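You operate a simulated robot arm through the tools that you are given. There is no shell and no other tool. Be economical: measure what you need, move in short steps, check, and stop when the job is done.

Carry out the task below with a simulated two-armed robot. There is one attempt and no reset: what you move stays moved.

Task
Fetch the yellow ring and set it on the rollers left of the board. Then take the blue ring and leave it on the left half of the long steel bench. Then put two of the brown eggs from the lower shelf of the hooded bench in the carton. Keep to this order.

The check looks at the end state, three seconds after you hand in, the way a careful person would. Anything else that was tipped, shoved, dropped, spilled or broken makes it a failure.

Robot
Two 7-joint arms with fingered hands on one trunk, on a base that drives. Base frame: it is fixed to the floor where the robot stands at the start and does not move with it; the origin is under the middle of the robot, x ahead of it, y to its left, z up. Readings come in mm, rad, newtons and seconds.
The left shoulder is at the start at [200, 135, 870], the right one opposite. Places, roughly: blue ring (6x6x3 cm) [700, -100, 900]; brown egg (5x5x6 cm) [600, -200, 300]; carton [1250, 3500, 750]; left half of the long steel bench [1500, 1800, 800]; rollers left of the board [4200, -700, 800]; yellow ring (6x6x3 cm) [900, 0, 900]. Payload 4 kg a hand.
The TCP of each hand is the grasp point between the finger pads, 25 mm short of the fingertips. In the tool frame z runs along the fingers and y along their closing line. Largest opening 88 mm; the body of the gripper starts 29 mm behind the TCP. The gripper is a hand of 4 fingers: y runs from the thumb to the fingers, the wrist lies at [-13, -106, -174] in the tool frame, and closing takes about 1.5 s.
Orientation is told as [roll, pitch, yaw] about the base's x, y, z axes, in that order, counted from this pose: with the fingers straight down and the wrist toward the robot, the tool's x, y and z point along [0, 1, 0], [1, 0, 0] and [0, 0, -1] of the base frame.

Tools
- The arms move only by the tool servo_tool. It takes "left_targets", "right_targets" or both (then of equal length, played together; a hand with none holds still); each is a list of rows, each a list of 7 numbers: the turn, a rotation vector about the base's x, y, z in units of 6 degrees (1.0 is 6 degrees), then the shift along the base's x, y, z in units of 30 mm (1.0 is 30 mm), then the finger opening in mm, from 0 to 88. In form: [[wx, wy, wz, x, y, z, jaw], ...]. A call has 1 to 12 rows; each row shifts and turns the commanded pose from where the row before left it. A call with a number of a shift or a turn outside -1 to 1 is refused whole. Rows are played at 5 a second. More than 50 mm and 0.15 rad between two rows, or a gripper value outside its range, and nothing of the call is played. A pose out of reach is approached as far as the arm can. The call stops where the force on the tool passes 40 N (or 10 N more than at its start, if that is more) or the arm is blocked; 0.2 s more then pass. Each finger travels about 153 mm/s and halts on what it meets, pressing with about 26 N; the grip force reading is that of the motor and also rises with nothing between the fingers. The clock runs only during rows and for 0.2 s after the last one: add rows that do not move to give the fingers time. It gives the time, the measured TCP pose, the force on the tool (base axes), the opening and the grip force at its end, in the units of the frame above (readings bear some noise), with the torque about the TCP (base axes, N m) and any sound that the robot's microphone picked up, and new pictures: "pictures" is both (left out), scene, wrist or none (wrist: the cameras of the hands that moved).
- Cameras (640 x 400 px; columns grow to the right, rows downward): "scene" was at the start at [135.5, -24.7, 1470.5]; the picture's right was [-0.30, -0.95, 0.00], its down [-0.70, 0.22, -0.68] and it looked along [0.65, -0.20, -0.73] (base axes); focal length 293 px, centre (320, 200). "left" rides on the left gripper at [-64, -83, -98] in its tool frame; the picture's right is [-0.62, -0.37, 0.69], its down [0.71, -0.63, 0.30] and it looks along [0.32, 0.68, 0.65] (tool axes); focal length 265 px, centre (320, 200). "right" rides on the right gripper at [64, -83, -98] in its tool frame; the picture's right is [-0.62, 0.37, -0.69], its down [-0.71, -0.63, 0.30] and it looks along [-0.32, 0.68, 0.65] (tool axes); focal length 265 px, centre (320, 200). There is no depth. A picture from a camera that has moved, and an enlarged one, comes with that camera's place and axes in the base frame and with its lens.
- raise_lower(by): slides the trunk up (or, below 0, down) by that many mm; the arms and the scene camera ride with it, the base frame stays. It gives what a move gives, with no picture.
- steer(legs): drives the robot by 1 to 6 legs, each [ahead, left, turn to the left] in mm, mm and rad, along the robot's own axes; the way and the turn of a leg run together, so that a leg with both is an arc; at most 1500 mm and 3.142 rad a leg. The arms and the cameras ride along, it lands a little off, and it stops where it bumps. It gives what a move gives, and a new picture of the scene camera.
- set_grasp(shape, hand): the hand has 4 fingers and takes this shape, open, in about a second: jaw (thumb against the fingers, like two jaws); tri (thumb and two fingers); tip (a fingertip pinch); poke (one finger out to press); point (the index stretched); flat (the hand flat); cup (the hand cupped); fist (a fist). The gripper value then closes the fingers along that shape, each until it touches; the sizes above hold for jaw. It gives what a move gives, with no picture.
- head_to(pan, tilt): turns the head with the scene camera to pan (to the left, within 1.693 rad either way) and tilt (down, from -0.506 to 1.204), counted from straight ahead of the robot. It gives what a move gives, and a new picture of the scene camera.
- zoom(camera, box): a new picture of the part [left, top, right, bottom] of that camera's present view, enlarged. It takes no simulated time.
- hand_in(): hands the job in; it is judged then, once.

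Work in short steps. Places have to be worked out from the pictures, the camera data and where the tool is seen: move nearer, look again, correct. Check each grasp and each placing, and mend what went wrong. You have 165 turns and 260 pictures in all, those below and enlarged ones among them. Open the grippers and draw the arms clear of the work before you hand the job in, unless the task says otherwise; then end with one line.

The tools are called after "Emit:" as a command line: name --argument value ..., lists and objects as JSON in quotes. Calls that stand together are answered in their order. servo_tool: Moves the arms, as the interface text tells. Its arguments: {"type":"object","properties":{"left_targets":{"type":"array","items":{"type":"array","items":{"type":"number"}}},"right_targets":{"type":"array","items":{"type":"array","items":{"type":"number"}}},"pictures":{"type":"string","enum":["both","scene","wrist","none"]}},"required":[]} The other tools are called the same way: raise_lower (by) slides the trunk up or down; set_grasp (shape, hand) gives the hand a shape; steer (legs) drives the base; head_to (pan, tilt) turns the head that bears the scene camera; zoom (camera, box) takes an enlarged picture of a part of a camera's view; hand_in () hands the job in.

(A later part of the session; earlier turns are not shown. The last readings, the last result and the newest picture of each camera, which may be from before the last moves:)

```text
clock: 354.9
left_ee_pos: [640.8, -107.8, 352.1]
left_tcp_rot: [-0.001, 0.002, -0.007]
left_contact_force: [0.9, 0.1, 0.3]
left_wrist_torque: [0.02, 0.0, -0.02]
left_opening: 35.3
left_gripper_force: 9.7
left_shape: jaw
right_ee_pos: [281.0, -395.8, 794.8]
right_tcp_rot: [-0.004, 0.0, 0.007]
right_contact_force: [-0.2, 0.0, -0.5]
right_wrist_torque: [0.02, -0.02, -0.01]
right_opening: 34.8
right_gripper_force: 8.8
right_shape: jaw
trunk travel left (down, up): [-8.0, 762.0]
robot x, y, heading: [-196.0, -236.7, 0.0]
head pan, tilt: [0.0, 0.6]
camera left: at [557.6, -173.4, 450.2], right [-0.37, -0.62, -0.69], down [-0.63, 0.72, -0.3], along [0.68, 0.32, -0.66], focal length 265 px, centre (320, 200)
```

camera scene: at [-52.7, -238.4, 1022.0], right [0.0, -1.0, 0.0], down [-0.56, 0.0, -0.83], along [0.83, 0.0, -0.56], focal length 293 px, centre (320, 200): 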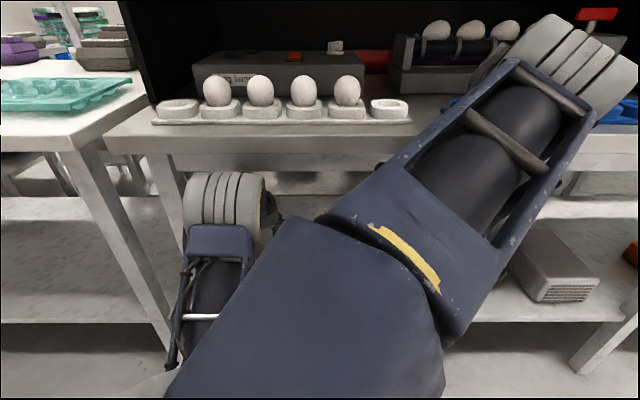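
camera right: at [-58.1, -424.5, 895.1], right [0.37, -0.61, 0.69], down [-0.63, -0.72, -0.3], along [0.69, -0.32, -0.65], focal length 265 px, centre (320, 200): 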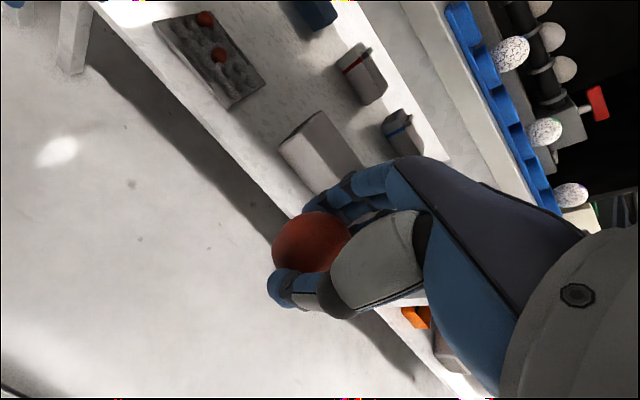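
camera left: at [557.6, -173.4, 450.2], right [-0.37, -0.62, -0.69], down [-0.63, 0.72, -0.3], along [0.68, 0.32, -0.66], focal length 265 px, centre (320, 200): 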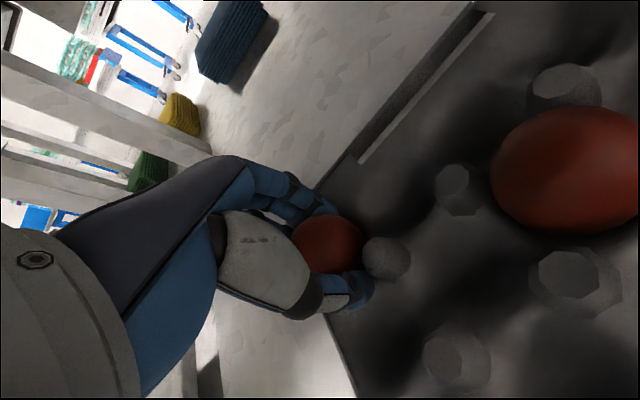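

The left hand grips egg A (9.7 N, 35 mm), just like the right. I lift it carefully.

Emit:
servo_tool --left_targets '[[0, 0, 0, 0, 0, 0.2, 31], [0, 0, 0, 0, 0, 0.5, 31], [0, 0, 0, 0, 0, 0.8, 31], [0, 0, 0, 0, 0, 0.5, 31], [0, 0, 0, 0, 0, 0, 31]]' --pictures "wrist"

```text
clock: 356.1
left_ee_pos: [642.0, -108.4, 410.5]
left_tcp_rot: [0.001, 0.001, -0.005]
left_contact_force: [0.4, 0.8, -0.5]
left_wrist_torque: [-0.01, 0.01, -0.01]
left_opening: 35.0
left_gripper_force: 9.3
left_shape: jaw
right_ee_pos: [280.8, -395.5, 795.1]
right_tcp_rot: [-0.004, 0.0, 0.005]
right_contact_force: [0.3, -0.5, -0.8]
right_wrist_torque: [-0.02, -0.02, -0.02]
right_opening: 34.4
right_gripper_force: 8.5
right_shape: jaw
trunk travel left (down, up): [-8.0, 762.0]
robot x, y, heading: [-199.1, -238.5, -0.005]
head pan, tilt: [0.0, 0.6]
camera left: at [557.3, -173.5, 510.1], right [-0.37, -0.62, -0.69], down [-0.63, 0.72, -0.3], along [0.68, 0.32, -0.66], focal length 265 px, centre (320, 200)
```

left: 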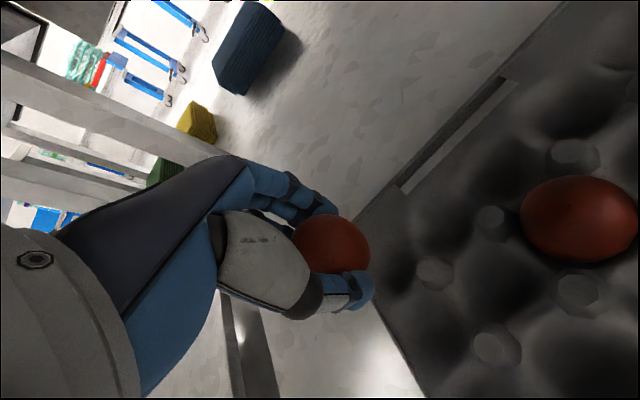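

Egg A is lifted, tray undisturbed. I back out from under the bench and fold the left arm up.

Emit:
steer --legs '[[-260, 0, 0]]'

Emit:
servo_tool --left_targets '[[0, 0, 0, -1, 0.2, 0, 31], [0, 0, 0, -1, 0.2, 0, 31], [0, 0, 0, -1, 0.2, 0.3, 31], [0, 0, 0, -1, 0.2, 1, 31], [0, 0, 0, -0.8, 0.2, 1, 31], [0, 0, 0, -0.5, 0.2, 1, 31], [0, 0, 0, -0.5, 0.2, 1, 31], [0, 0, 0, 0, 0, 1, 31], [0, 0, 0, 0, 0, 1, 31], [0, 0, 0, 0, 0, 1, 31], [0, 0, 0, 0, 0, 0, 31]]'

```text
clock: 358.0
left_ee_pos: [380.7, -107.6, 411.6]
left_tcp_rot: [-0.001, 0.003, -0.005]
left_contact_force: [-0.1, -0.3, -1.0]
left_wrist_torque: [-0.03, 0.02, -0.03]
left_opening: 35.0
left_gripper_force: 8.9
left_shape: jaw
right_ee_pos: [20.8, -393.5, 794.1]
right_tcp_rot: [-0.005, 0.001, 0.005]
right_contact_force: [-0.8, -0.7, -0.8]
right_wrist_torque: [0.02, 0.0, 0.02]
right_opening: 34.6
right_gripper_force: 9.4
right_shape: jaw
trunk travel left (down, up): [-8.0, 762.0]
robot x, y, heading: [-463.9, -239.2, -0.007]
head pan, tilt: [0.0, 0.6]
camera scene: at [-313.6, -237.4, 1022.0], right [0.0, -1.0, 0.0], down [-0.57, 0.0, -0.83], along [0.82, 0.0, -0.57], focal length 293 px, centre (320, 200)
```

scene: 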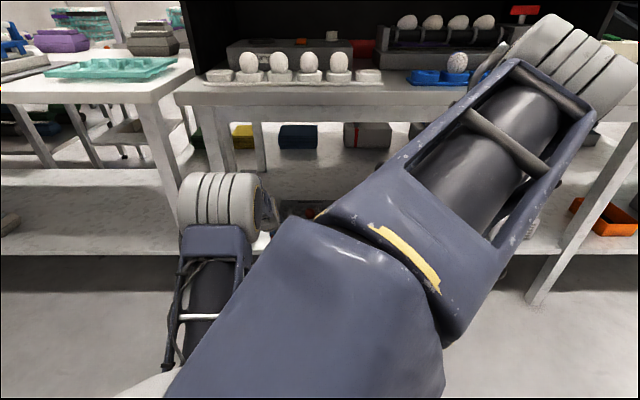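

```text
clock: 360.4
left_ee_pos: [206.4, -65.2, 630.8]
left_tcp_rot: [0.0, 0.004, -0.004]
left_contact_force: [-0.3, 0.1, -1.0]
left_wrist_torque: [-0.01, 0.03, 0.01]
left_opening: 34.8
left_gripper_force: 8.8
left_shape: jaw
right_ee_pos: [19.0, -392.9, 793.9]
right_tcp_rot: [-0.005, 0.0, 0.006]
right_contact_force: [0.7, 0.2, -0.5]
right_wrist_torque: [0.03, 0.04, 0.0]
right_opening: 34.5
right_gripper_force: 9.5
right_shape: jaw
trunk travel left (down, up): [-8.0, 762.0]
robot x, y, heading: [-461.3, -234.5, -0.008]
head pan, tilt: [0.0, 0.6]
camera scene: at [-313.6, -237.4, 1022.0], right [0.0, -1.0, 0.0], down [-0.56, 0.0, -0.83], along [0.83, 0.0, -0.56], focal length 293 px, centre (320, 200)
camera left: at [122.4, -130.2, 729.4], right [-0.37, -0.62, -0.69], down [-0.63, 0.72, -0.3], along [0.68, 0.32, -0.66], focal length 265 px, centre (320, 200)
```

scene: 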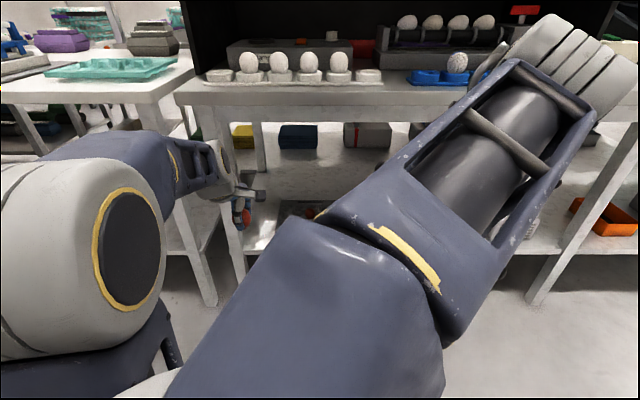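
left: 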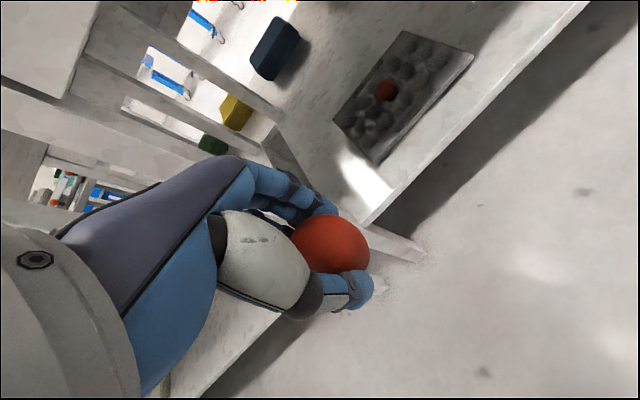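

Both eggs are held. I raise the trunk and drive the route to the aisle.

Emit:
raise_lower --by 400

Emit:
steer --legs '[[0, -1310, 0.008], [0, -1310, 0], [1100, 0, 0], [1100, 0, 0], [1100, 0, 0]]'

```text
clock: 364.2
left_ee_pos: [206.5, -65.1, 1030.4]
left_tcp_rot: [0.001, 0.002, -0.006]
left_contact_force: [-0.3, -0.5, 0.0]
left_wrist_torque: [-0.03, -0.01, 0.04]
left_opening: 34.9
left_gripper_force: 9.5
left_shape: jaw
right_ee_pos: [20.7, -393.2, 1193.8]
right_tcp_rot: [-0.005, 0.001, 0.005]
right_contact_force: [0.4, 0.1, -0.4]
right_wrist_torque: [-0.01, -0.01, 0.02]
right_opening: 34.6
right_gripper_force: 9.0
right_shape: jaw
trunk travel left (down, up): [-408.0, 362.0]
robot x, y, heading: [-459.1, -234.4, -0.006]
head pan, tilt: [0.0, 0.6]
```

```text
clock: 392.7
left_ee_pos: [3515.7, -2631.2, 1031.6]
left_tcp_rot: [-0.001, 0.002, 0.016]
left_contact_force: [-0.3, 0.5, -0.5]
left_wrist_torque: [-0.01, -0.01, -0.02]
left_opening: 35.3
left_gripper_force: 9.3
left_shape: jaw
right_ee_pos: [3335.0, -2964.5, 1195.6]
right_tcp_rot: [-0.004, 0.0, 0.024]
right_contact_force: [0.1, 0.4, -0.3]
right_wrist_torque: [0.01, 0.02, 0.0]
right_opening: 34.4
right_gripper_force: 8.8
right_shape: jaw
trunk travel left (down, up): [-408.0, 362.0]
robot x, y, heading: [2852.5, -2815.3, 0.017]
head pan, tilt: [0.0, 0.6]
camera scene: at [2998.5, -2813.9, 1422.0], right [0.02, -1.0, 0.0], down [-0.56, -0.01, -0.83], along [0.82, 0.01, -0.56], focal length 293 px, centre (320, 200)
```

scene: 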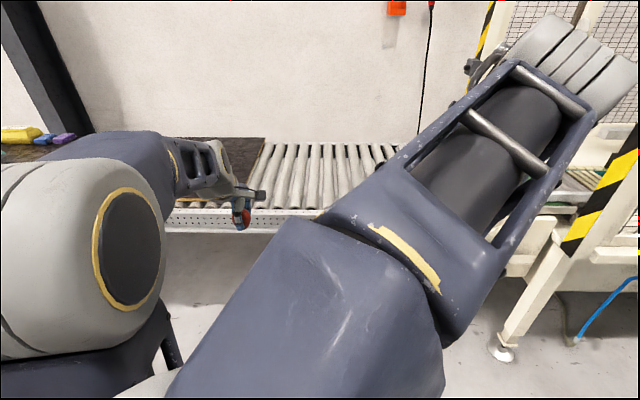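

I go up the aisle and turn to face the steel bench side.

Emit:
steer --legs '[[-50, 1240, -0.017], [-50, 1240, 0], [0, 1200, 0], [0, 0, 1.571], [0, 0, 1.571]]'

Emit:
head_to --pan -0.9 --tilt 0.4

```text
clock: 418.2
left_ee_pos: [1994.1, 664.5, 1030.9]
left_tcp_rot: [-0.001, 0.0, -3.113]
left_contact_force: [-0.3, 0.6, -0.6]
left_wrist_torque: [0.02, -0.01, 0.01]
left_opening: 33.9
left_gripper_force: 9.5
left_shape: jaw
right_ee_pos: [2168.8, 1000.3, 1194.8]
right_tcp_rot: [-0.003, 0.0, -3.101]
right_contact_force: [0.3, -0.7, -0.8]
right_wrist_torque: [-0.03, -0.01, 0.0]
right_opening: 34.3
right_gripper_force: 8.6
right_shape: jaw
trunk travel left (down, up): [-408.0, 362.0]
robot x, y, heading: [2654.9, 860.7, -3.107]
head pan, tilt: [0.0, 0.6]
camera scene: at [2507.4, 853.4, 1422.0], right [-0.03, 1.0, 0.0], down [0.56, 0.02, -0.83], along [-0.82, -0.03, -0.56], focal length 293 px, centre (320, 200)
```

scene: 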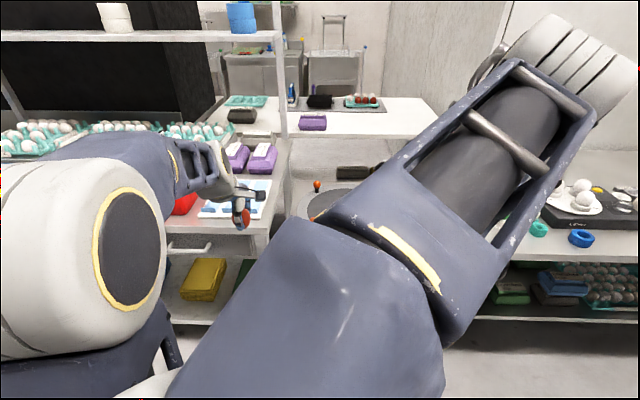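

```text
clock: 419.4
left_ee_pos: [1994.6, 665.2, 1031.2]
left_tcp_rot: [0.0, 0.002, -3.113]
left_contact_force: [0.2, 1.1, -1.0]
left_wrist_torque: [-0.02, -0.04, -0.02]
left_opening: 34.1
left_gripper_force: 9.3
left_shape: jaw
right_ee_pos: [2168.4, 999.4, 1194.3]
right_tcp_rot: [-0.004, -0.001, -3.101]
right_contact_force: [-0.6, -0.3, 0.0]
right_wrist_torque: [-0.02, 0.03, -0.01]
right_opening: 34.2
right_gripper_force: 9.2
right_shape: jaw
trunk travel left (down, up): [-408.0, 362.0]
robot x, y, heading: [2653.5, 855.7, -3.108]
head pan, tilt: [-0.901, 0.4]
camera scene: at [2535.8, 926.9, 1440.3], right [0.76, 0.65, 0.0], down [0.25, -0.3, -0.92], along [-0.6, 0.7, -0.39], focal length 293 px, centre (320, 200)
```

scene: 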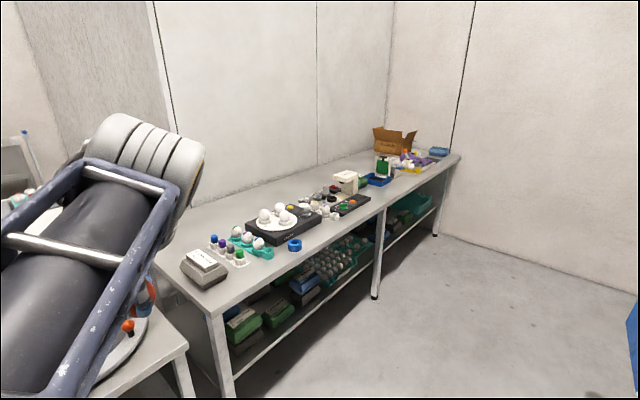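

The blue ring is still in place. I move right along the bench to the carton.

Emit:
steer --legs '[[0, 0, -0.034], [0, -1200, 0], [0, -1000, 0]]'

Emit:
head_to --pan -0.3 --tilt 0.4

```text
clock: 430.6
left_ee_pos: [1985.1, 2867.4, 1029.8]
left_tcp_rot: [0.001, 0.001, 3.142]
left_contact_force: [0.7, 0.1, -1.7]
left_wrist_torque: [0.0, 0.03, -0.02]
left_opening: 34.1
left_gripper_force: 9.0
left_shape: jaw
right_ee_pos: [2170.1, 3196.1, 1195.4]
right_tcp_rot: [-0.003, 0.0, -3.132]
right_contact_force: [0.1, 0.1, -1.3]
right_wrist_torque: [-0.01, -0.03, 0.02]
right_opening: 34.1
right_gripper_force: 8.7
right_shape: jaw
trunk travel left (down, up): [-408.0, 362.0]
robot x, y, heading: [2653.7, 3039.7, -3.139]
head pan, tilt: [-0.901, 0.4]
camera scene: at [2534.2, 3111.8, 1440.3], right [0.78, 0.62, 0.0], down [0.24, -0.3, -0.92], along [-0.57, 0.72, -0.39], focal length 293 px, centre (320, 200)
```

scene: 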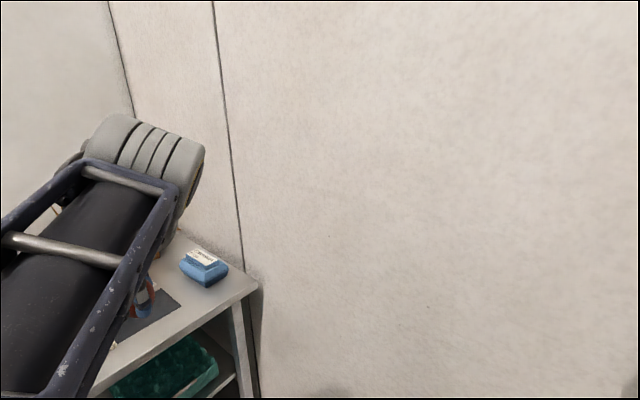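

```text
clock: 431.6
left_ee_pos: [1984.8, 2866.3, 1030.2]
left_tcp_rot: [-0.001, 0.003, 3.139]
left_contact_force: [-0.7, 0.0, -0.7]
left_wrist_torque: [0.02, 0.05, -0.03]
left_opening: 34.4
left_gripper_force: 9.3
left_shape: jaw
right_ee_pos: [2170.2, 3195.1, 1195.4]
right_tcp_rot: [-0.003, -0.001, -3.132]
right_contact_force: [-0.1, -0.8, -0.7]
right_wrist_torque: [-0.05, 0.0, 0.01]
right_opening: 34.3
right_gripper_force: 8.8
right_shape: jaw
trunk travel left (down, up): [-408.0, 362.0]
robot x, y, heading: [2651.6, 3040.3, -3.14]
head pan, tilt: [-0.3, 0.4]
camera scene: at [2503.3, 3066.7, 1440.3], right [0.3, 0.96, 0.0], down [0.37, -0.12, -0.92], along [-0.88, 0.27, -0.39], focal length 293 px, centre (320, 200)
```

scene: 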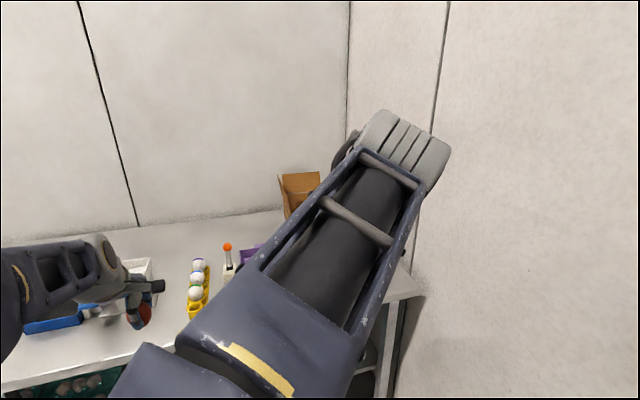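

The right arm blocks the view; I lower it into a better posture (still in front of the bench).

Emit:
servo_tool --right_targets '[[0, 0, 0, -0.3, 0, -1, 31], [0, 0, 0, -0.3, 0, -1, 31], [0, 0, 0, -0.3, 0, -1, 31], [0, 0, 0, -0.3, 0, -1, 31], [0, 0, 0, -0.3, 0, -1, 31], [0, 0, 0, -0.3, 0, -1, 31], [0, 0, 0, 0, 0, 0, 31]]' --pictures "scene"

```text
clock: 433.1
left_ee_pos: [1985.2, 2866.2, 1029.9]
left_tcp_rot: [-0.002, 0.002, 3.142]
left_contact_force: [0.6, 0.1, 0.1]
left_wrist_torque: [0.01, 0.03, -0.01]
left_opening: 34.0
left_gripper_force: 9.5
left_shape: jaw
right_ee_pos: [2115.8, 3195.2, 1013.8]
right_tcp_rot: [-0.003, 0.0, -3.134]
right_contact_force: [-0.5, -0.3, -2.3]
right_wrist_torque: [0.01, 0.0, 0.02]
right_opening: 33.8
right_gripper_force: 8.9
right_shape: jaw
trunk travel left (down, up): [-408.0, 362.0]
robot x, y, heading: [2655.5, 3040.1, -3.143]
head pan, tilt: [-0.3, 0.4]
camera scene: at [2503.3, 3066.6, 1440.3], right [0.29, 0.96, 0.0], down [0.37, -0.11, -0.92], along [-0.88, 0.27, -0.39], focal length 293 px, centre (320, 200)
```

scene: 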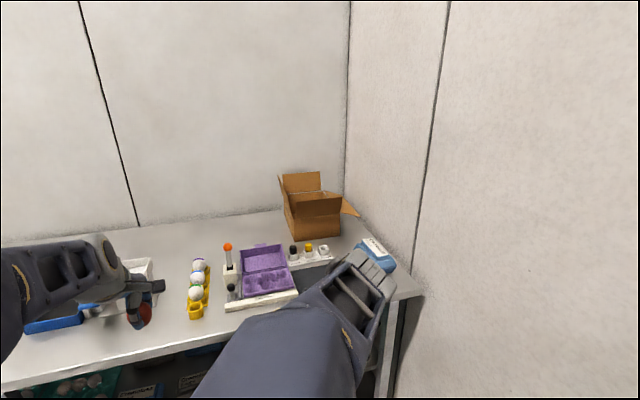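

A purple egg box lies nearer, but the given coordinates match the cardboard carton at the back. I zoom in on it.

Emit:
zoom --camera "scene" --box '[220, 150, 420, 275]'

```text
3.20 times, centred on (320, 212) of scene
camera zoom: at [2503.3, 3066.6, 1440.3], right [0.29, 0.96, 0.0], down [0.37, -0.11, -0.92], along [-0.88, 0.27, -0.39], focal length 939 px, centre (320, 160)
```

zoom: 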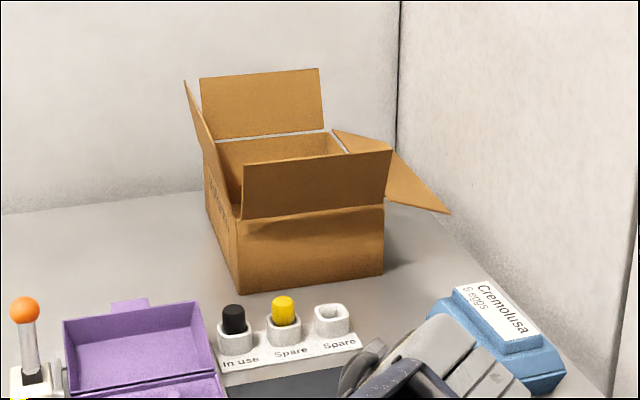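

The carton's opening spans about x 1209–1463, y 3277–3473, rim z≈913, and its front flap reaches z≈985. I'll come in from above with a steep hand. I raise the trunk and drive closer.

Emit:
raise_lower --by 300

Emit:
steer --legs '[[300, -250, 0]]'

Emit:
head_to --pan -0.1 --tilt 0.6

```text
clock: 436.1
left_ee_pos: [1984.9, 2867.5, 1330.2]
left_tcp_rot: [0.001, 0.001, 3.141]
left_contact_force: [1.4, 0.4, 0.1]
left_wrist_torque: [-0.01, 0.01, 0.0]
left_opening: 33.9
left_gripper_force: 9.4
left_shape: jaw
right_ee_pos: [2115.2, 3195.7, 1315.7]
right_tcp_rot: [-0.005, -0.001, -3.133]
right_contact_force: [0.9, -0.1, -0.8]
right_wrist_torque: [-0.01, -0.01, -0.02]
right_opening: 34.2
right_gripper_force: 9.1
right_shape: jaw
trunk travel left (down, up): [-708.0, 62.0]
robot x, y, heading: [2651.1, 3040.2, -3.14]
head pan, tilt: [-0.3, 0.4]
```

```text
clock: 438.6
left_ee_pos: [1685.2, 3116.9, 1331.6]
left_tcp_rot: [-0.001, 0.001, 3.141]
left_contact_force: [0.2, 1.2, -2.0]
left_wrist_torque: [-0.02, -0.01, -0.01]
left_opening: 34.2
left_gripper_force: 8.8
left_shape: jaw
right_ee_pos: [1816.1, 3447.5, 1314.9]
right_tcp_rot: [-0.003, -0.001, -3.131]
right_contact_force: [-0.4, -0.2, -1.1]
right_wrist_torque: [-0.04, 0.02, 0.01]
right_opening: 34.0
right_gripper_force: 9.2
right_shape: jaw
trunk travel left (down, up): [-708.0, 62.0]
robot x, y, heading: [2355.0, 3286.4, -3.142]
head pan, tilt: [-0.3, 0.4]
camera scene: at [2203.4, 3317.1, 1740.3], right [0.29, 0.96, 0.0], down [0.37, -0.11, -0.92], along [-0.88, 0.27, -0.39], focal length 293 px, centre (320, 200)
```

scene: 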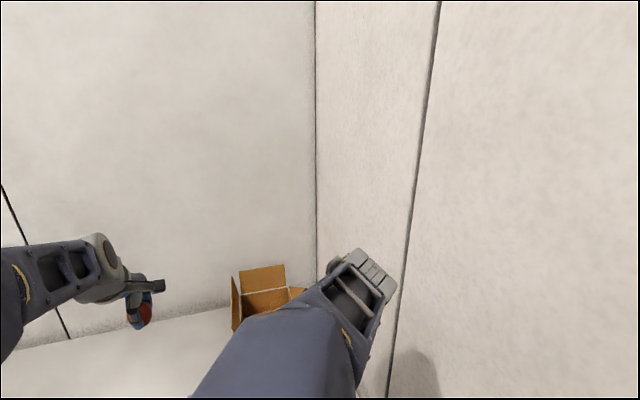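

```text
clock: 439.3
left_ee_pos: [1684.5, 3117.0, 1330.3]
left_tcp_rot: [0.0, 0.003, 3.142]
left_contact_force: [0.5, 0.2, -0.7]
left_wrist_torque: [-0.02, 0.03, 0.0]
left_opening: 34.1
left_gripper_force: 9.0
left_shape: jaw
right_ee_pos: [1815.6, 3446.3, 1314.6]
right_tcp_rot: [-0.004, 0.0, -3.13]
right_contact_force: [0.2, -0.4, -0.9]
right_wrist_torque: [0.01, -0.04, -0.02]
right_opening: 33.9
right_gripper_force: 9.0
right_shape: jaw
trunk travel left (down, up): [-708.0, 62.0]
robot x, y, heading: [2352.0, 3289.4, -3.139]
head pan, tilt: [-0.099, 0.6]
camera scene: at [2203.8, 3298.6, 1722.1], right [0.1, 1.0, 0.0], down [0.56, -0.06, -0.83], along [-0.82, 0.08, -0.56], focal length 293 px, centre (320, 200)
```

scene: 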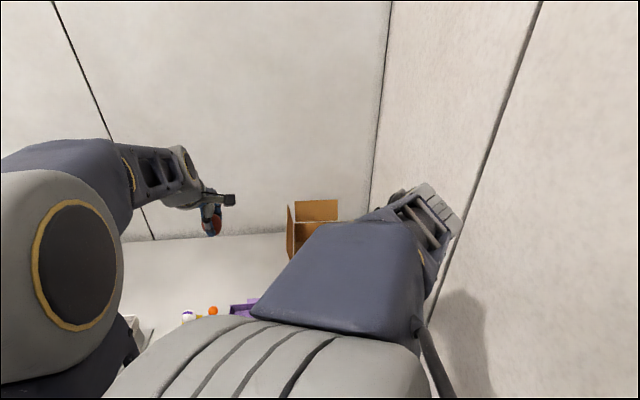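

I drive 100 mm closer, then bring the right hand over the carton with a 20° backward tilt so the wrist clears the front flap.

Emit:
steer --legs '[[100, 0, 0]]'

Emit:
servo_tool --right_targets '[[0, -0.4, 0, -1, -0.1, 0, 31], [0, -0.4, 0, -1, -0.1, 0, 31], [0, -0.4, 0, -1, -0.1, 0, 31], [0, -0.4, 0, -1, -0.1, 0, 31], [0, -0.4, 0, -1, -0.1, -0.3, 31], [0, -0.4, 0, -1, -0.1, -0.3, 31], [0, -0.4, 0, -1, -0.1, -0.5, 31], [0, -0.4, 0, -1, -0.2, -0.5, 31], [0, 0, 0, -0.8, -0.2, -0.5, 31], [0, 0, 0, -0.8, -0.2, -0.5, 31], [0, 0, 0, -0.5, -0.2, -0.5, 31], [0, 0, 0, 0, 0, 0, 31]]'

```text
clock: 440.5
left_ee_pos: [1585.0, 3117.3, 1330.6]
left_tcp_rot: [-0.001, 0.001, -3.142]
left_contact_force: [-0.4, 0.0, 0.0]
left_wrist_torque: [0.01, 0.01, -0.01]
left_opening: 34.3
left_gripper_force: 9.4
left_shape: jaw
right_ee_pos: [1715.3, 3446.2, 1314.9]
right_tcp_rot: [-0.004, 0.0, -3.13]
right_contact_force: [0.1, 0.8, -0.4]
right_wrist_torque: [-0.02, -0.02, 0.01]
right_opening: 34.3
right_gripper_force: 9.0
right_shape: jaw
trunk travel left (down, up): [-708.0, 62.0]
robot x, y, heading: [2248.5, 3292.9, -3.14]
head pan, tilt: [-0.099, 0.6]
camera scene: at [2103.8, 3298.4, 1722.1], right [0.1, 1.0, 0.0], down [0.56, -0.06, -0.83], along [-0.82, 0.08, -0.56], focal length 293 px, centre (320, 200)
```

scene: 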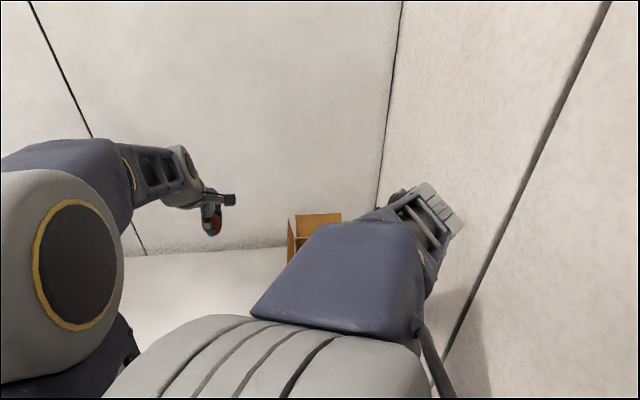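

```text
clock: 443.1
left_ee_pos: [1584.4, 3116.7, 1330.2]
left_tcp_rot: [-0.002, 0.004, -3.142]
left_contact_force: [-0.5, -0.2, 0.0]
left_wrist_torque: [0.01, 0.0, 0.0]
left_opening: 33.9
left_gripper_force: 9.1
left_shape: jaw
right_ee_pos: [1556.3, 3412.4, 1306.1]
right_tcp_rot: [0.0, 0.224, -3.132]
right_contact_force: [-0.4, -0.8, -0.9]
right_wrist_torque: [0.01, -0.03, 0.0]
right_opening: 34.1
right_gripper_force: 8.7
right_shape: jaw
right hand out of reach, approached as far as the arm can: row 5, 6, 7, 8, 9, 10, 11
trunk travel left (down, up): [-708.0, 62.0]
robot x, y, heading: [2253.7, 3290.9, -3.138]
head pan, tilt: [-0.099, 0.6]
camera scene: at [2103.5, 3298.3, 1722.0], right [0.1, 1.0, 0.0], down [0.56, -0.06, -0.83], along [-0.82, 0.08, -0.57], focal length 293 px, centre (320, 200)
camera right: at [1616.3, 3347.6, 1423.5], right [-0.52, 0.61, 0.59], down [0.67, 0.72, -0.16], along [-0.53, 0.32, -0.79], focal length 265 px, centre (320, 200)
```

scene: 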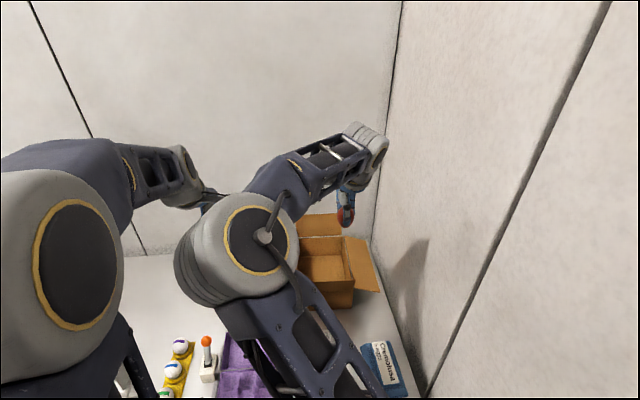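
right: 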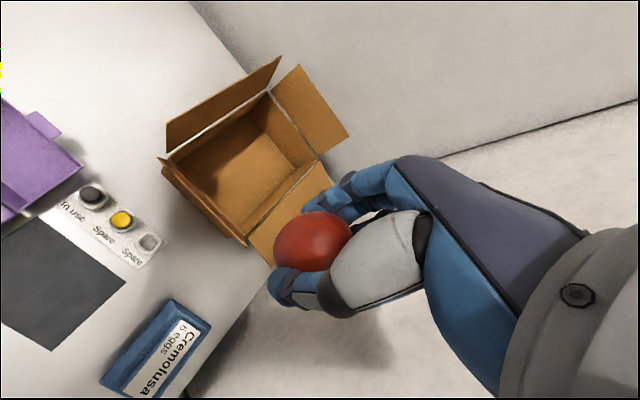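

Too high for full reach, but the wrist view locates the carton opening precisely: x 1190–1464, y 3283–3485. I lower while moving forward, staying above the flap.

Emit:
servo_tool --right_targets '[[0, 0, 0, 0, 0, -1, 31], [0, 0, 0, 0, 0, -1, 31], [0, 0, 0, 0, 0, -1, 31], [0, 0, 0, -0.3, 0, -1, 31], [0, -0.4, 0, -0.6, 0, -1, 31], [0, -0.4, 0, -1, 0, -0.8, 31], [0, -0.4, 0, -1, 0, -0.6, 31], [0, 0, 0, -1, -0.1, -0.4, 31], [0, 0, 0, -1, -0.1, 0, 31], [0, 0, 0, 0, 0, 0, 31]]'

```text
clock: 445.3
left_ee_pos: [1585.2, 3116.1, 1331.1]
left_tcp_rot: [0.0, 0.004, -3.143]
left_contact_force: [0.0, -0.9, -0.7]
left_wrist_torque: [-0.01, -0.03, -0.01]
left_opening: 34.2
left_gripper_force: 9.2
left_shape: jaw
right_ee_pos: [1517.4, 3318.8, 1171.6]
right_tcp_rot: [0.001, 0.339, -3.131]
right_contact_force: [0.7, 0.2, -0.3]
right_wrist_torque: [-0.02, -0.03, -0.01]
right_opening: 34.6
right_gripper_force: 8.5
right_shape: jaw
right hand out of reach, approached as far as the arm can: row 1, 2, 3, 4, 5, 6, 7, 8, 9
trunk travel left (down, up): [-708.0, 62.0]
robot x, y, heading: [2251.6, 3294.7, -3.141]
head pan, tilt: [-0.099, 0.6]
camera scene: at [2103.4, 3298.3, 1722.0], right [0.1, 1.0, 0.0], down [0.56, -0.06, -0.82], along [-0.82, 0.08, -0.57], focal length 293 px, centre (320, 200)
camera right: at [1563.4, 3255.1, 1294.6], right [-0.58, 0.61, 0.53], down [0.69, 0.72, -0.08], along [-0.43, 0.32, -0.84], focal length 265 px, centre (320, 200)
```

scene: 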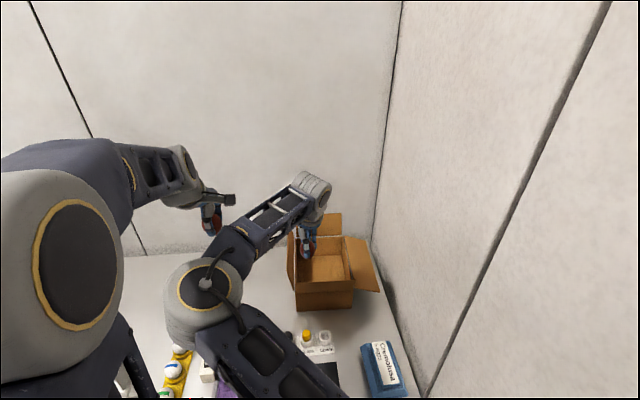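
right: 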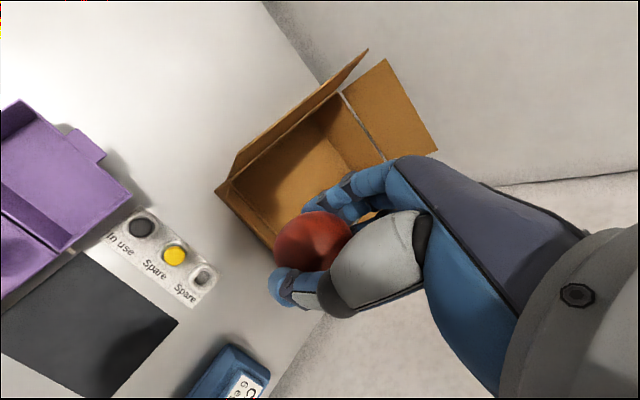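

Reach is limited with the shoulder so high. I back the hand off a bit, lower the trunk 130 mm, and reduce the tilt.

Emit:
servo_tool --right_targets '[[0, 0.5, 0, 1, 0.5, 0, 31], [0, 0.5, 0, 1, 0.5, 0, 31], [0, 0.5, 0, 0.5, 0.5, 0, 31], [0, 0, 0, 0, 0.5, 0, 31], [0, 0, 0, 0, 0, 0, 31]]' --pictures "none"

Emit:
raise_lower --by -120

Emit:
servo_tool --right_targets '[[0, 0, 0, -0.5, 0.2, 0, 31], [0, 0, 0, -1, 0.2, 0, 31], [0, 0, 0, -1, 0, 0, 31], [0, 0, 0, -1, 0, 0, 31], [0, 0, 0, 0, 0, 0, 31]]'

```text
clock: 446.5
left_ee_pos: [1584.6, 3116.5, 1329.6]
left_tcp_rot: [0.002, 0.002, -3.141]
left_contact_force: [0.3, -0.7, -0.6]
left_wrist_torque: [0.01, 0.0, 0.02]
left_opening: 34.3
left_gripper_force: 9.4
left_shape: jaw
right_ee_pos: [1591.9, 3379.6, 1171.6]
right_tcp_rot: [-0.001, 0.182, -3.132]
right_contact_force: [0.0, 0.3, -0.7]
right_wrist_torque: [0.03, -0.01, -0.03]
right_opening: 33.9
right_gripper_force: 8.6
right_shape: jaw
trunk travel left (down, up): [-708.0, 62.0]
robot x, y, heading: [2253.4, 3291.8, -3.134]
head pan, tilt: [-0.099, 0.6]
```

```text
clock: 448.0
left_ee_pos: [1585.0, 3116.8, 1210.5]
left_tcp_rot: [0.0, 0.001, -3.142]
left_contact_force: [0.2, -0.1, -0.8]
left_wrist_torque: [0.03, 0.01, 0.0]
left_opening: 34.3
left_gripper_force: 9.2
left_shape: jaw
right_ee_pos: [1593.3, 3379.3, 1052.0]
right_tcp_rot: [-0.001, 0.181, -3.131]
right_contact_force: [1.0, -0.5, 0.0]
right_wrist_torque: [0.01, -0.03, 0.0]
right_opening: 34.4
right_gripper_force: 9.1
right_shape: jaw
trunk travel left (down, up): [-588.0, 182.0]
robot x, y, heading: [2255.3, 3292.3, -3.139]
head pan, tilt: [-0.099, 0.6]
```

```text
clock: 449.2
left_ee_pos: [1585.0, 3116.3, 1210.5]
left_tcp_rot: [0.001, 0.004, -3.143]
left_contact_force: [0.1, 0.1, -1.0]
left_wrist_torque: [0.01, 0.02, -0.06]
left_opening: 34.1
left_gripper_force: 9.1
left_shape: jaw
right_ee_pos: [1548.4, 3390.9, 1052.9]
right_tcp_rot: [-0.001, 0.181, -3.13]
right_contact_force: [-1.4, 0.3, -0.6]
right_wrist_torque: [-0.03, -0.06, 0.0]
right_opening: 33.8
right_gripper_force: 9.5
right_shape: jaw
right hand out of reach, approached as far as the arm can: row 3, 4
trunk travel left (down, up): [-588.0, 182.0]
robot x, y, heading: [2251.9, 3285.9, -3.137]
head pan, tilt: [-0.099, 0.6]
camera scene: at [2103.5, 3298.4, 1602.0], right [0.1, 1.0, 0.0], down [0.56, -0.06, -0.82], along [-0.82, 0.08, -0.57], focal length 293 px, centre (320, 200)
camera right: at [1612.4, 3327.4, 1165.9], right [-0.49, 0.61, 0.62], down [0.67, 0.72, -0.18], along [-0.56, 0.32, -0.77], focal length 265 px, centre (320, 200)
```

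scene: 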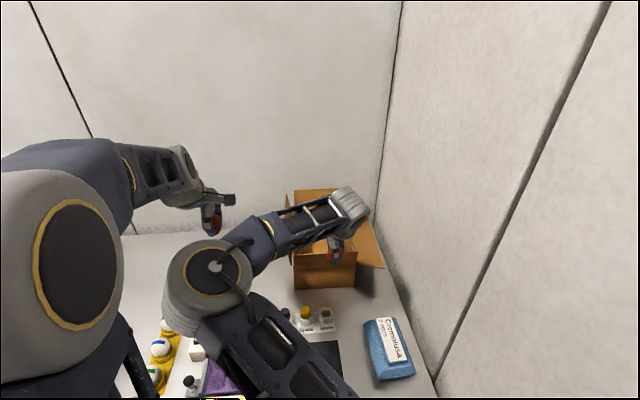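
right: 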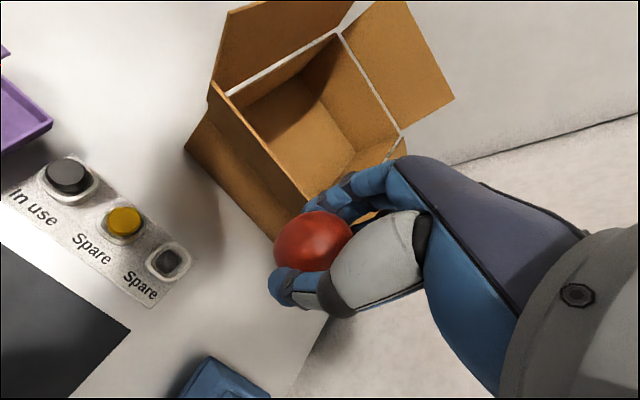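

The right arm is in an elbow-inward posture that limits reach. I retract it, shift the robot 160 mm to the left, and bring the hand to the original home-like posture to get the elbow outward again.

Emit:
servo_tool --right_targets '[[0, 0.5, 0, 1, 0, 0.5, 31], [0, 0.5, 0, 1, 0, 0.8, 31], [0, 0.5, 0, 1, 0, 1, 31], [0, 0.2, 0, 1, 0, 1, 31], [0, 0, 0, 1, 0, 1, 31], [0, 0, 0, 1, 0, 1, 31], [0, 0, 0, 1, 0, 1, 31], [0, 0, 0, 0.5, 0, 1, 31], [0, 0, 0, 0, 0, 0, 31]]' --pictures "none"

Emit:
steer --legs '[[0, 160, 0]]'

Emit:
servo_tool --right_targets '[[0, 0, 0, 0, 1, 0, 31], [0, 0, 0, 0, 1, 0, 31], [0, 0, 0, 0, 1, 0, 31], [0, 0, 0, 0, 1, 0, 31], [0, 0, 0, 0, 1, 0, 31], [0, 0, 0, 0, 1, 0, 31], [0, 0, 0, 0, 1, 0, 31], [0, 0, 0, 0, 0, 0, 31]]'

```text
clock: 450.2
left_ee_pos: [1587.8, 3115.2, 1222.7]
left_tcp_rot: [0.008, -0.022, -3.137]
left_contact_force: [0.1, 0.0, -1.0]
left_wrist_torque: [-0.01, 0.01, 0.02]
left_opening: 34.3
left_gripper_force: 9.1
left_shape: jaw
right_ee_pos: [1667.8, 3485.8, 1147.3]
right_tcp_rot: [-0.019, 0.008, 2.909]
right_contact_force: [0.5, -0.5, -1.0]
right_wrist_torque: [0.01, 0.01, 0.03]
right_opening: 33.8
right_gripper_force: 8.9
right_shape: jaw
trunk travel left (down, up): [-588.0, 182.0]
robot x, y, heading: [2252.6, 3293.3, -3.138]
head pan, tilt: [-0.099, 0.6]
stopped in row 5 (right hand): the arm was blocked; the commanded pose is now the measured one
```

```text
clock: 451.6
left_ee_pos: [1586.9, 2954.5, 1222.0]
left_tcp_rot: [0.008, -0.023, -3.138]
left_contact_force: [-0.4, 0.0, 0.1]
left_wrist_torque: [-0.02, -0.04, 0.04]
left_opening: 34.2
left_gripper_force: 8.9
left_shape: jaw
right_ee_pos: [1668.2, 3323.8, 1147.8]
right_tcp_rot: [-0.022, 0.005, 2.908]
right_contact_force: [-0.9, 0.2, -1.5]
right_wrist_torque: [0.02, 0.01, -0.01]
right_opening: 33.8
right_gripper_force: 9.0
right_shape: jaw
trunk travel left (down, up): [-588.0, 182.0]
robot x, y, heading: [2250.5, 3132.3, -3.139]
head pan, tilt: [-0.099, 0.6]
camera scene: at [2103.6, 3136.3, 1602.0], right [0.1, 1.0, 0.0], down [0.56, -0.06, -0.83], along [-0.82, 0.08, -0.56], focal length 293 px, centre (320, 200)
```

scene: 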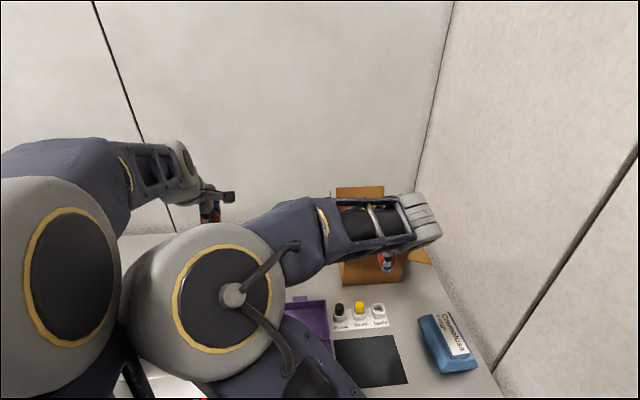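

```text
clock: 453.4
left_ee_pos: [1587.5, 2955.7, 1222.6]
left_tcp_rot: [0.009, -0.022, -3.141]
left_contact_force: [-0.2, 0.2, -1.6]
left_wrist_torque: [-0.01, 0.0, 0.0]
left_opening: 34.2
left_gripper_force: 9.0
left_shape: jaw
right_ee_pos: [1667.2, 3532.6, 1147.1]
right_tcp_rot: [-0.021, 0.005, 2.909]
right_contact_force: [0.3, -0.1, 0.1]
right_wrist_torque: [-0.01, 0.01, 0.0]
right_opening: 34.0
right_gripper_force: 8.9
right_shape: jaw
right hand out of reach, approached as far as the arm can: row 4
trunk travel left (down, up): [-588.0, 182.0]
robot x, y, heading: [2251.7, 3128.3, -3.142]
head pan, tilt: [-0.099, 0.6]
camera scene: at [2103.6, 3136.4, 1602.0], right [0.1, 1.0, 0.0], down [0.56, -0.06, -0.83], along [-0.82, 0.08, -0.56], focal length 293 px, centre (320, 200)
camera right: at [1733.1, 3450.1, 1246.0], right [-0.22, 0.68, 0.7], down [0.78, 0.55, -0.29], along [-0.58, 0.49, -0.65], focal length 265 px, centre (320, 200)
```

scene: 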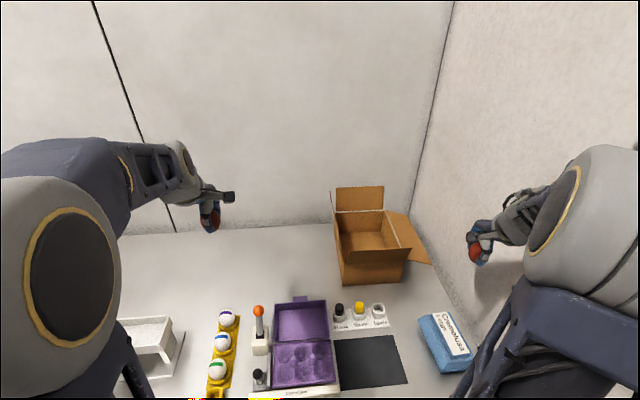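
right: 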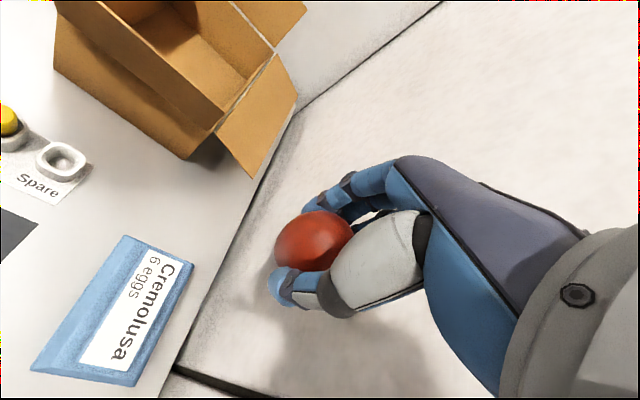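

The elbow is outward now. I restore the yaw and bring the egg toward the carton at safe height.

Emit:
servo_tool --right_targets '[[0, 0, 0.75, 0, -1, 0, 31], [0, 0, 0.75, 0, -1, 0, 31], [0, 0, 0.72, -0.5, -1, 0, 31], [0, 0, 0, -1, -0.8, -0.3, 31], [0, 0, 0, -1, -0.5, -0.5, 31], [0, 0, 0, -1, 0, -0.5, 31], [0, 0, 0, -1, 0, -0.5, 31], [0, 0, 0, -1, 0, -0.5, 31], [0, 0, 0, -1, 0, -0.5, 31], [0, 0, 0, -1, 0, 0, 31], [0, 0, 0, -1, 0, 0, 31], [0, 0, 0, 0, 0, 0, 31]]'

```text
clock: 456.0
left_ee_pos: [1587.7, 2955.0, 1221.0]
left_tcp_rot: [0.008, -0.022, -3.138]
left_contact_force: [0.4, -0.2, 0.1]
left_wrist_torque: [0.01, 0.03, 0.03]
left_opening: 34.2
left_gripper_force: 8.8
left_shape: jaw
right_ee_pos: [1412.6, 3405.3, 1062.9]
right_tcp_rot: [-0.021, 0.004, 3.138]
right_contact_force: [0.1, 0.0, -0.8]
right_wrist_torque: [0.02, 0.03, -0.03]
right_opening: 33.8
right_gripper_force: 9.3
right_shape: jaw
trunk travel left (down, up): [-588.0, 182.0]
robot x, y, heading: [2253.1, 3128.4, -3.139]
head pan, tilt: [-0.099, 0.6]
camera scene: at [2103.7, 3136.4, 1602.0], right [0.1, 1.0, 0.0], down [0.56, -0.06, -0.83], along [-0.82, 0.08, -0.56], focal length 293 px, centre (320, 200)
camera right: at [1495.2, 3338.5, 1162.7], right [-0.37, 0.61, 0.7], down [0.63, 0.72, -0.29], along [-0.68, 0.34, -0.65], focal length 265 px, centre (320, 200)
```

scene: 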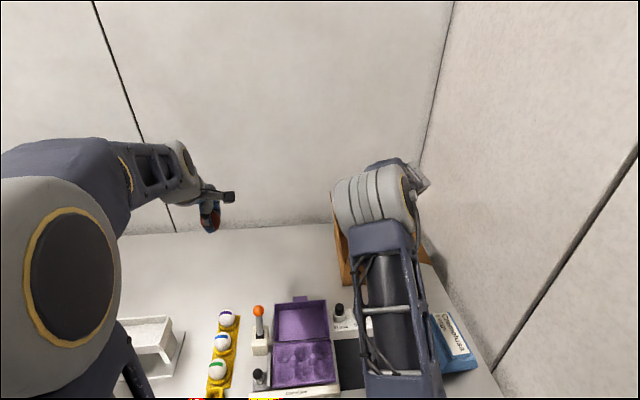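
right: 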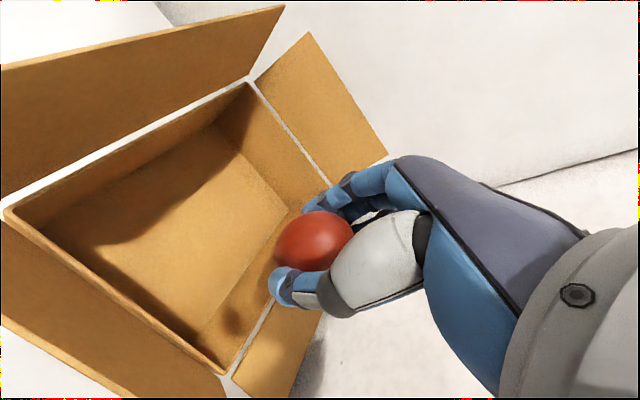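

Good reach now. I move further in to x≈1335 and tilt the hand back ~12°, then look.

Emit:
servo_tool --right_targets '[[0, -0.5, 0, -0.9, -0.2, 0, 31], [0, -0.5, 0, -0.9, -0.2, 0, 31], [0, -0.5, 0, -0.8, -0.2, 0, 31], [0, -0.5, 0, 0, 0, 0, 31], [0, 0, 0, 0, 0, 0, 31]]' --pictures "wrist"

```text
clock: 457.2
left_ee_pos: [1586.7, 2954.7, 1222.0]
left_tcp_rot: [0.008, -0.024, -3.141]
left_contact_force: [-0.8, -0.6, -0.4]
left_wrist_torque: [-0.01, 0.03, -0.02]
left_opening: 34.4
left_gripper_force: 9.2
left_shape: jaw
right_ee_pos: [1334.3, 3386.4, 1063.0]
right_tcp_rot: [-0.021, 0.217, 3.141]
right_contact_force: [0.0, 0.7, -1.2]
right_wrist_torque: [-0.03, -0.02, 0.02]
right_opening: 33.9
right_gripper_force: 9.1
right_shape: jaw
trunk travel left (down, up): [-588.0, 182.0]
robot x, y, heading: [2252.0, 3132.1, -3.138]
head pan, tilt: [-0.099, 0.6]
camera right: at [1395.5, 3320.3, 1177.6], right [-0.51, 0.61, 0.61], down [0.68, 0.72, -0.15], along [-0.53, 0.34, -0.78], focal length 265 px, centre (320, 200)
```

right: 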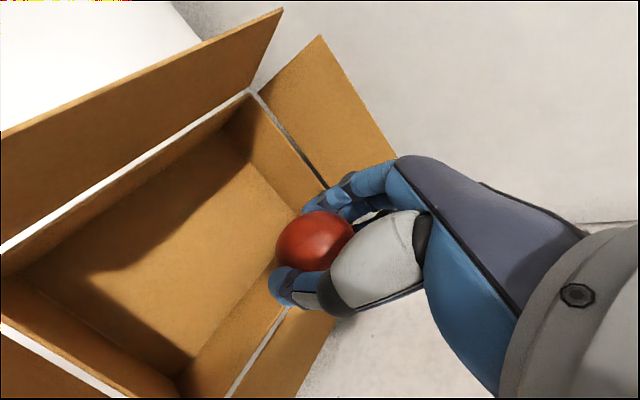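

Well inside the opening. I descend to z≈950 and check with both cameras.

Emit:
servo_tool --right_targets '[[0, 0, 0, 0, 0, -1, 31], [0, 0, 0, 0, 0, -1, 31], [0, 0, 0, 0, 0, -1, 31], [0, 0, 0, 0, 0, -0.8, 31], [0, 0, 0, 0, 0, 0, 31]]'

```text
clock: 458.4
left_ee_pos: [1586.5, 2955.7, 1223.3]
left_tcp_rot: [0.009, -0.023, -3.14]
left_contact_force: [-0.4, 0.1, -1.3]
left_wrist_torque: [0.0, 0.0, 0.01]
left_opening: 33.9
left_gripper_force: 9.1
left_shape: jaw
right_ee_pos: [1335.6, 3387.4, 948.0]
right_tcp_rot: [-0.02, 0.215, 3.141]
right_contact_force: [0.9, -0.4, -1.1]
right_wrist_torque: [-0.03, -0.06, 0.02]
right_opening: 33.8
right_gripper_force: 9.4
right_shape: jaw
trunk travel left (down, up): [-588.0, 182.0]
robot x, y, heading: [2250.3, 3125.1, -3.14]
head pan, tilt: [-0.099, 0.6]
camera scene: at [2103.6, 3136.4, 1602.0], right [0.1, 1.0, 0.0], down [0.56, -0.06, -0.83], along [-0.82, 0.08, -0.57], focal length 293 px, centre (320, 200)
camera right: at [1395.4, 3320.4, 1063.1], right [-0.51, 0.61, 0.61], down [0.68, 0.72, -0.15], along [-0.53, 0.34, -0.78], focal length 265 px, centre (320, 200)
```

scene: 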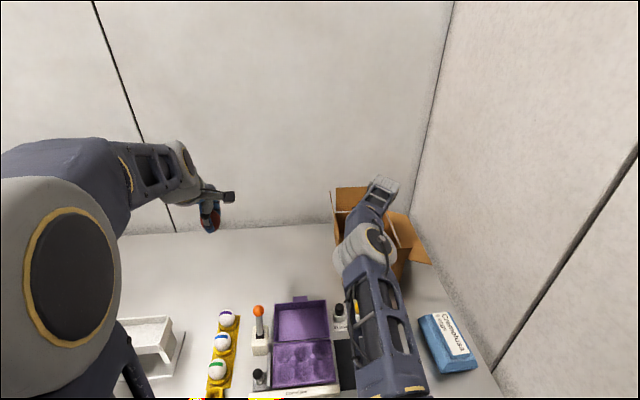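
right: 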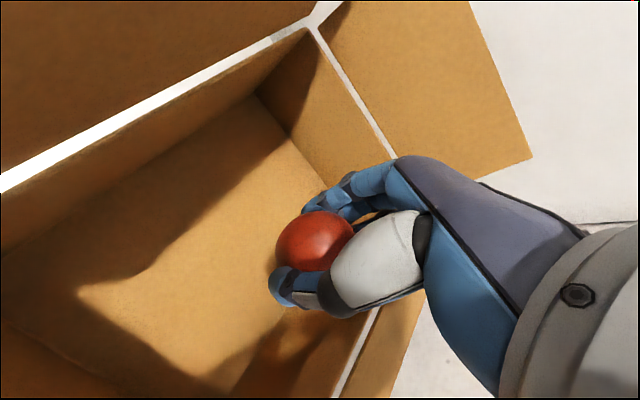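

The forearm could come close to the front flap when lowering further, so I raise the trunk 80 mm to lift the elbow, then descend with the hand.

Emit:
raise_lower --by 80

Emit:
servo_tool --right_targets '[[0, 0, 0, 0, 0, -1, 31], [0, 0, 0, 0, 0, -1, 31], [0, 0, 0, 0, 0, -1, 31], [0, 0, 0, 0, 0, -0.7, 31], [0, 0, 0, 0, 0, 0, 31]]'

```text
clock: 459.6
left_ee_pos: [1586.7, 2955.5, 1302.3]
left_tcp_rot: [0.009, -0.024, -3.14]
left_contact_force: [0.7, 0.5, 0.3]
left_wrist_torque: [0.02, 0.03, -0.02]
left_opening: 34.1
left_gripper_force: 9.1
left_shape: jaw
right_ee_pos: [1334.9, 3387.4, 1029.4]
right_tcp_rot: [-0.02, 0.216, 3.14]
right_contact_force: [1.1, 0.2, -0.8]
right_wrist_torque: [-0.01, -0.01, 0.02]
right_opening: 33.6
right_gripper_force: 9.4
right_shape: jaw
trunk travel left (down, up): [-668.0, 102.0]
robot x, y, heading: [2253.6, 3128.6, -3.141]
head pan, tilt: [-0.099, 0.6]
```

```text
clock: 460.8
left_ee_pos: [1586.4, 2954.3, 1302.3]
left_tcp_rot: [0.008, -0.023, -3.14]
left_contact_force: [-1.1, -0.2, -0.1]
left_wrist_torque: [-0.03, 0.01, 0.01]
left_opening: 34.3
left_gripper_force: 8.6
left_shape: jaw
right_ee_pos: [1334.1, 3388.5, 919.0]
right_tcp_rot: [-0.019, 0.216, 3.14]
right_contact_force: [0.7, -0.7, -0.2]
right_wrist_torque: [-0.03, 0.0, 0.0]
right_opening: 33.8
right_gripper_force: 8.7
right_shape: jaw
trunk travel left (down, up): [-668.0, 102.0]
robot x, y, heading: [2255.2, 3126.6, -3.145]
head pan, tilt: [-0.099, 0.6]
camera scene: at [2103.6, 3136.4, 1682.0], right [0.1, 1.0, 0.0], down [0.56, -0.06, -0.82], along [-0.82, 0.08, -0.57], focal length 293 px, centre (320, 200)
camera right: at [1395.3, 3320.8, 1032.9], right [-0.51, 0.61, 0.61], down [0.68, 0.72, -0.15], along [-0.53, 0.34, -0.78], focal length 265 px, centre (320, 200)
```

scene: 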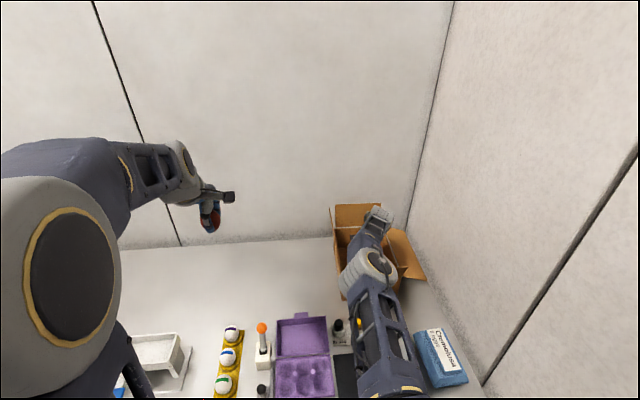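
right: 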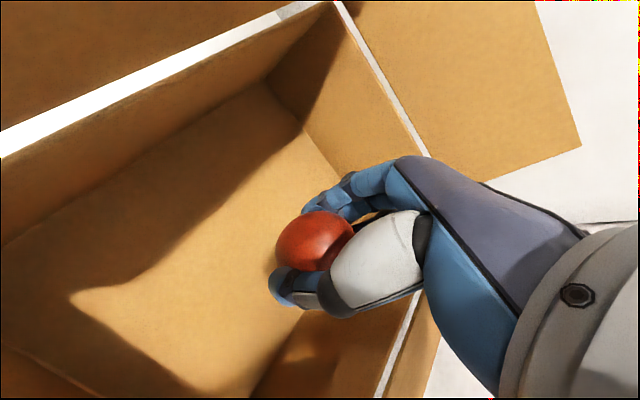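

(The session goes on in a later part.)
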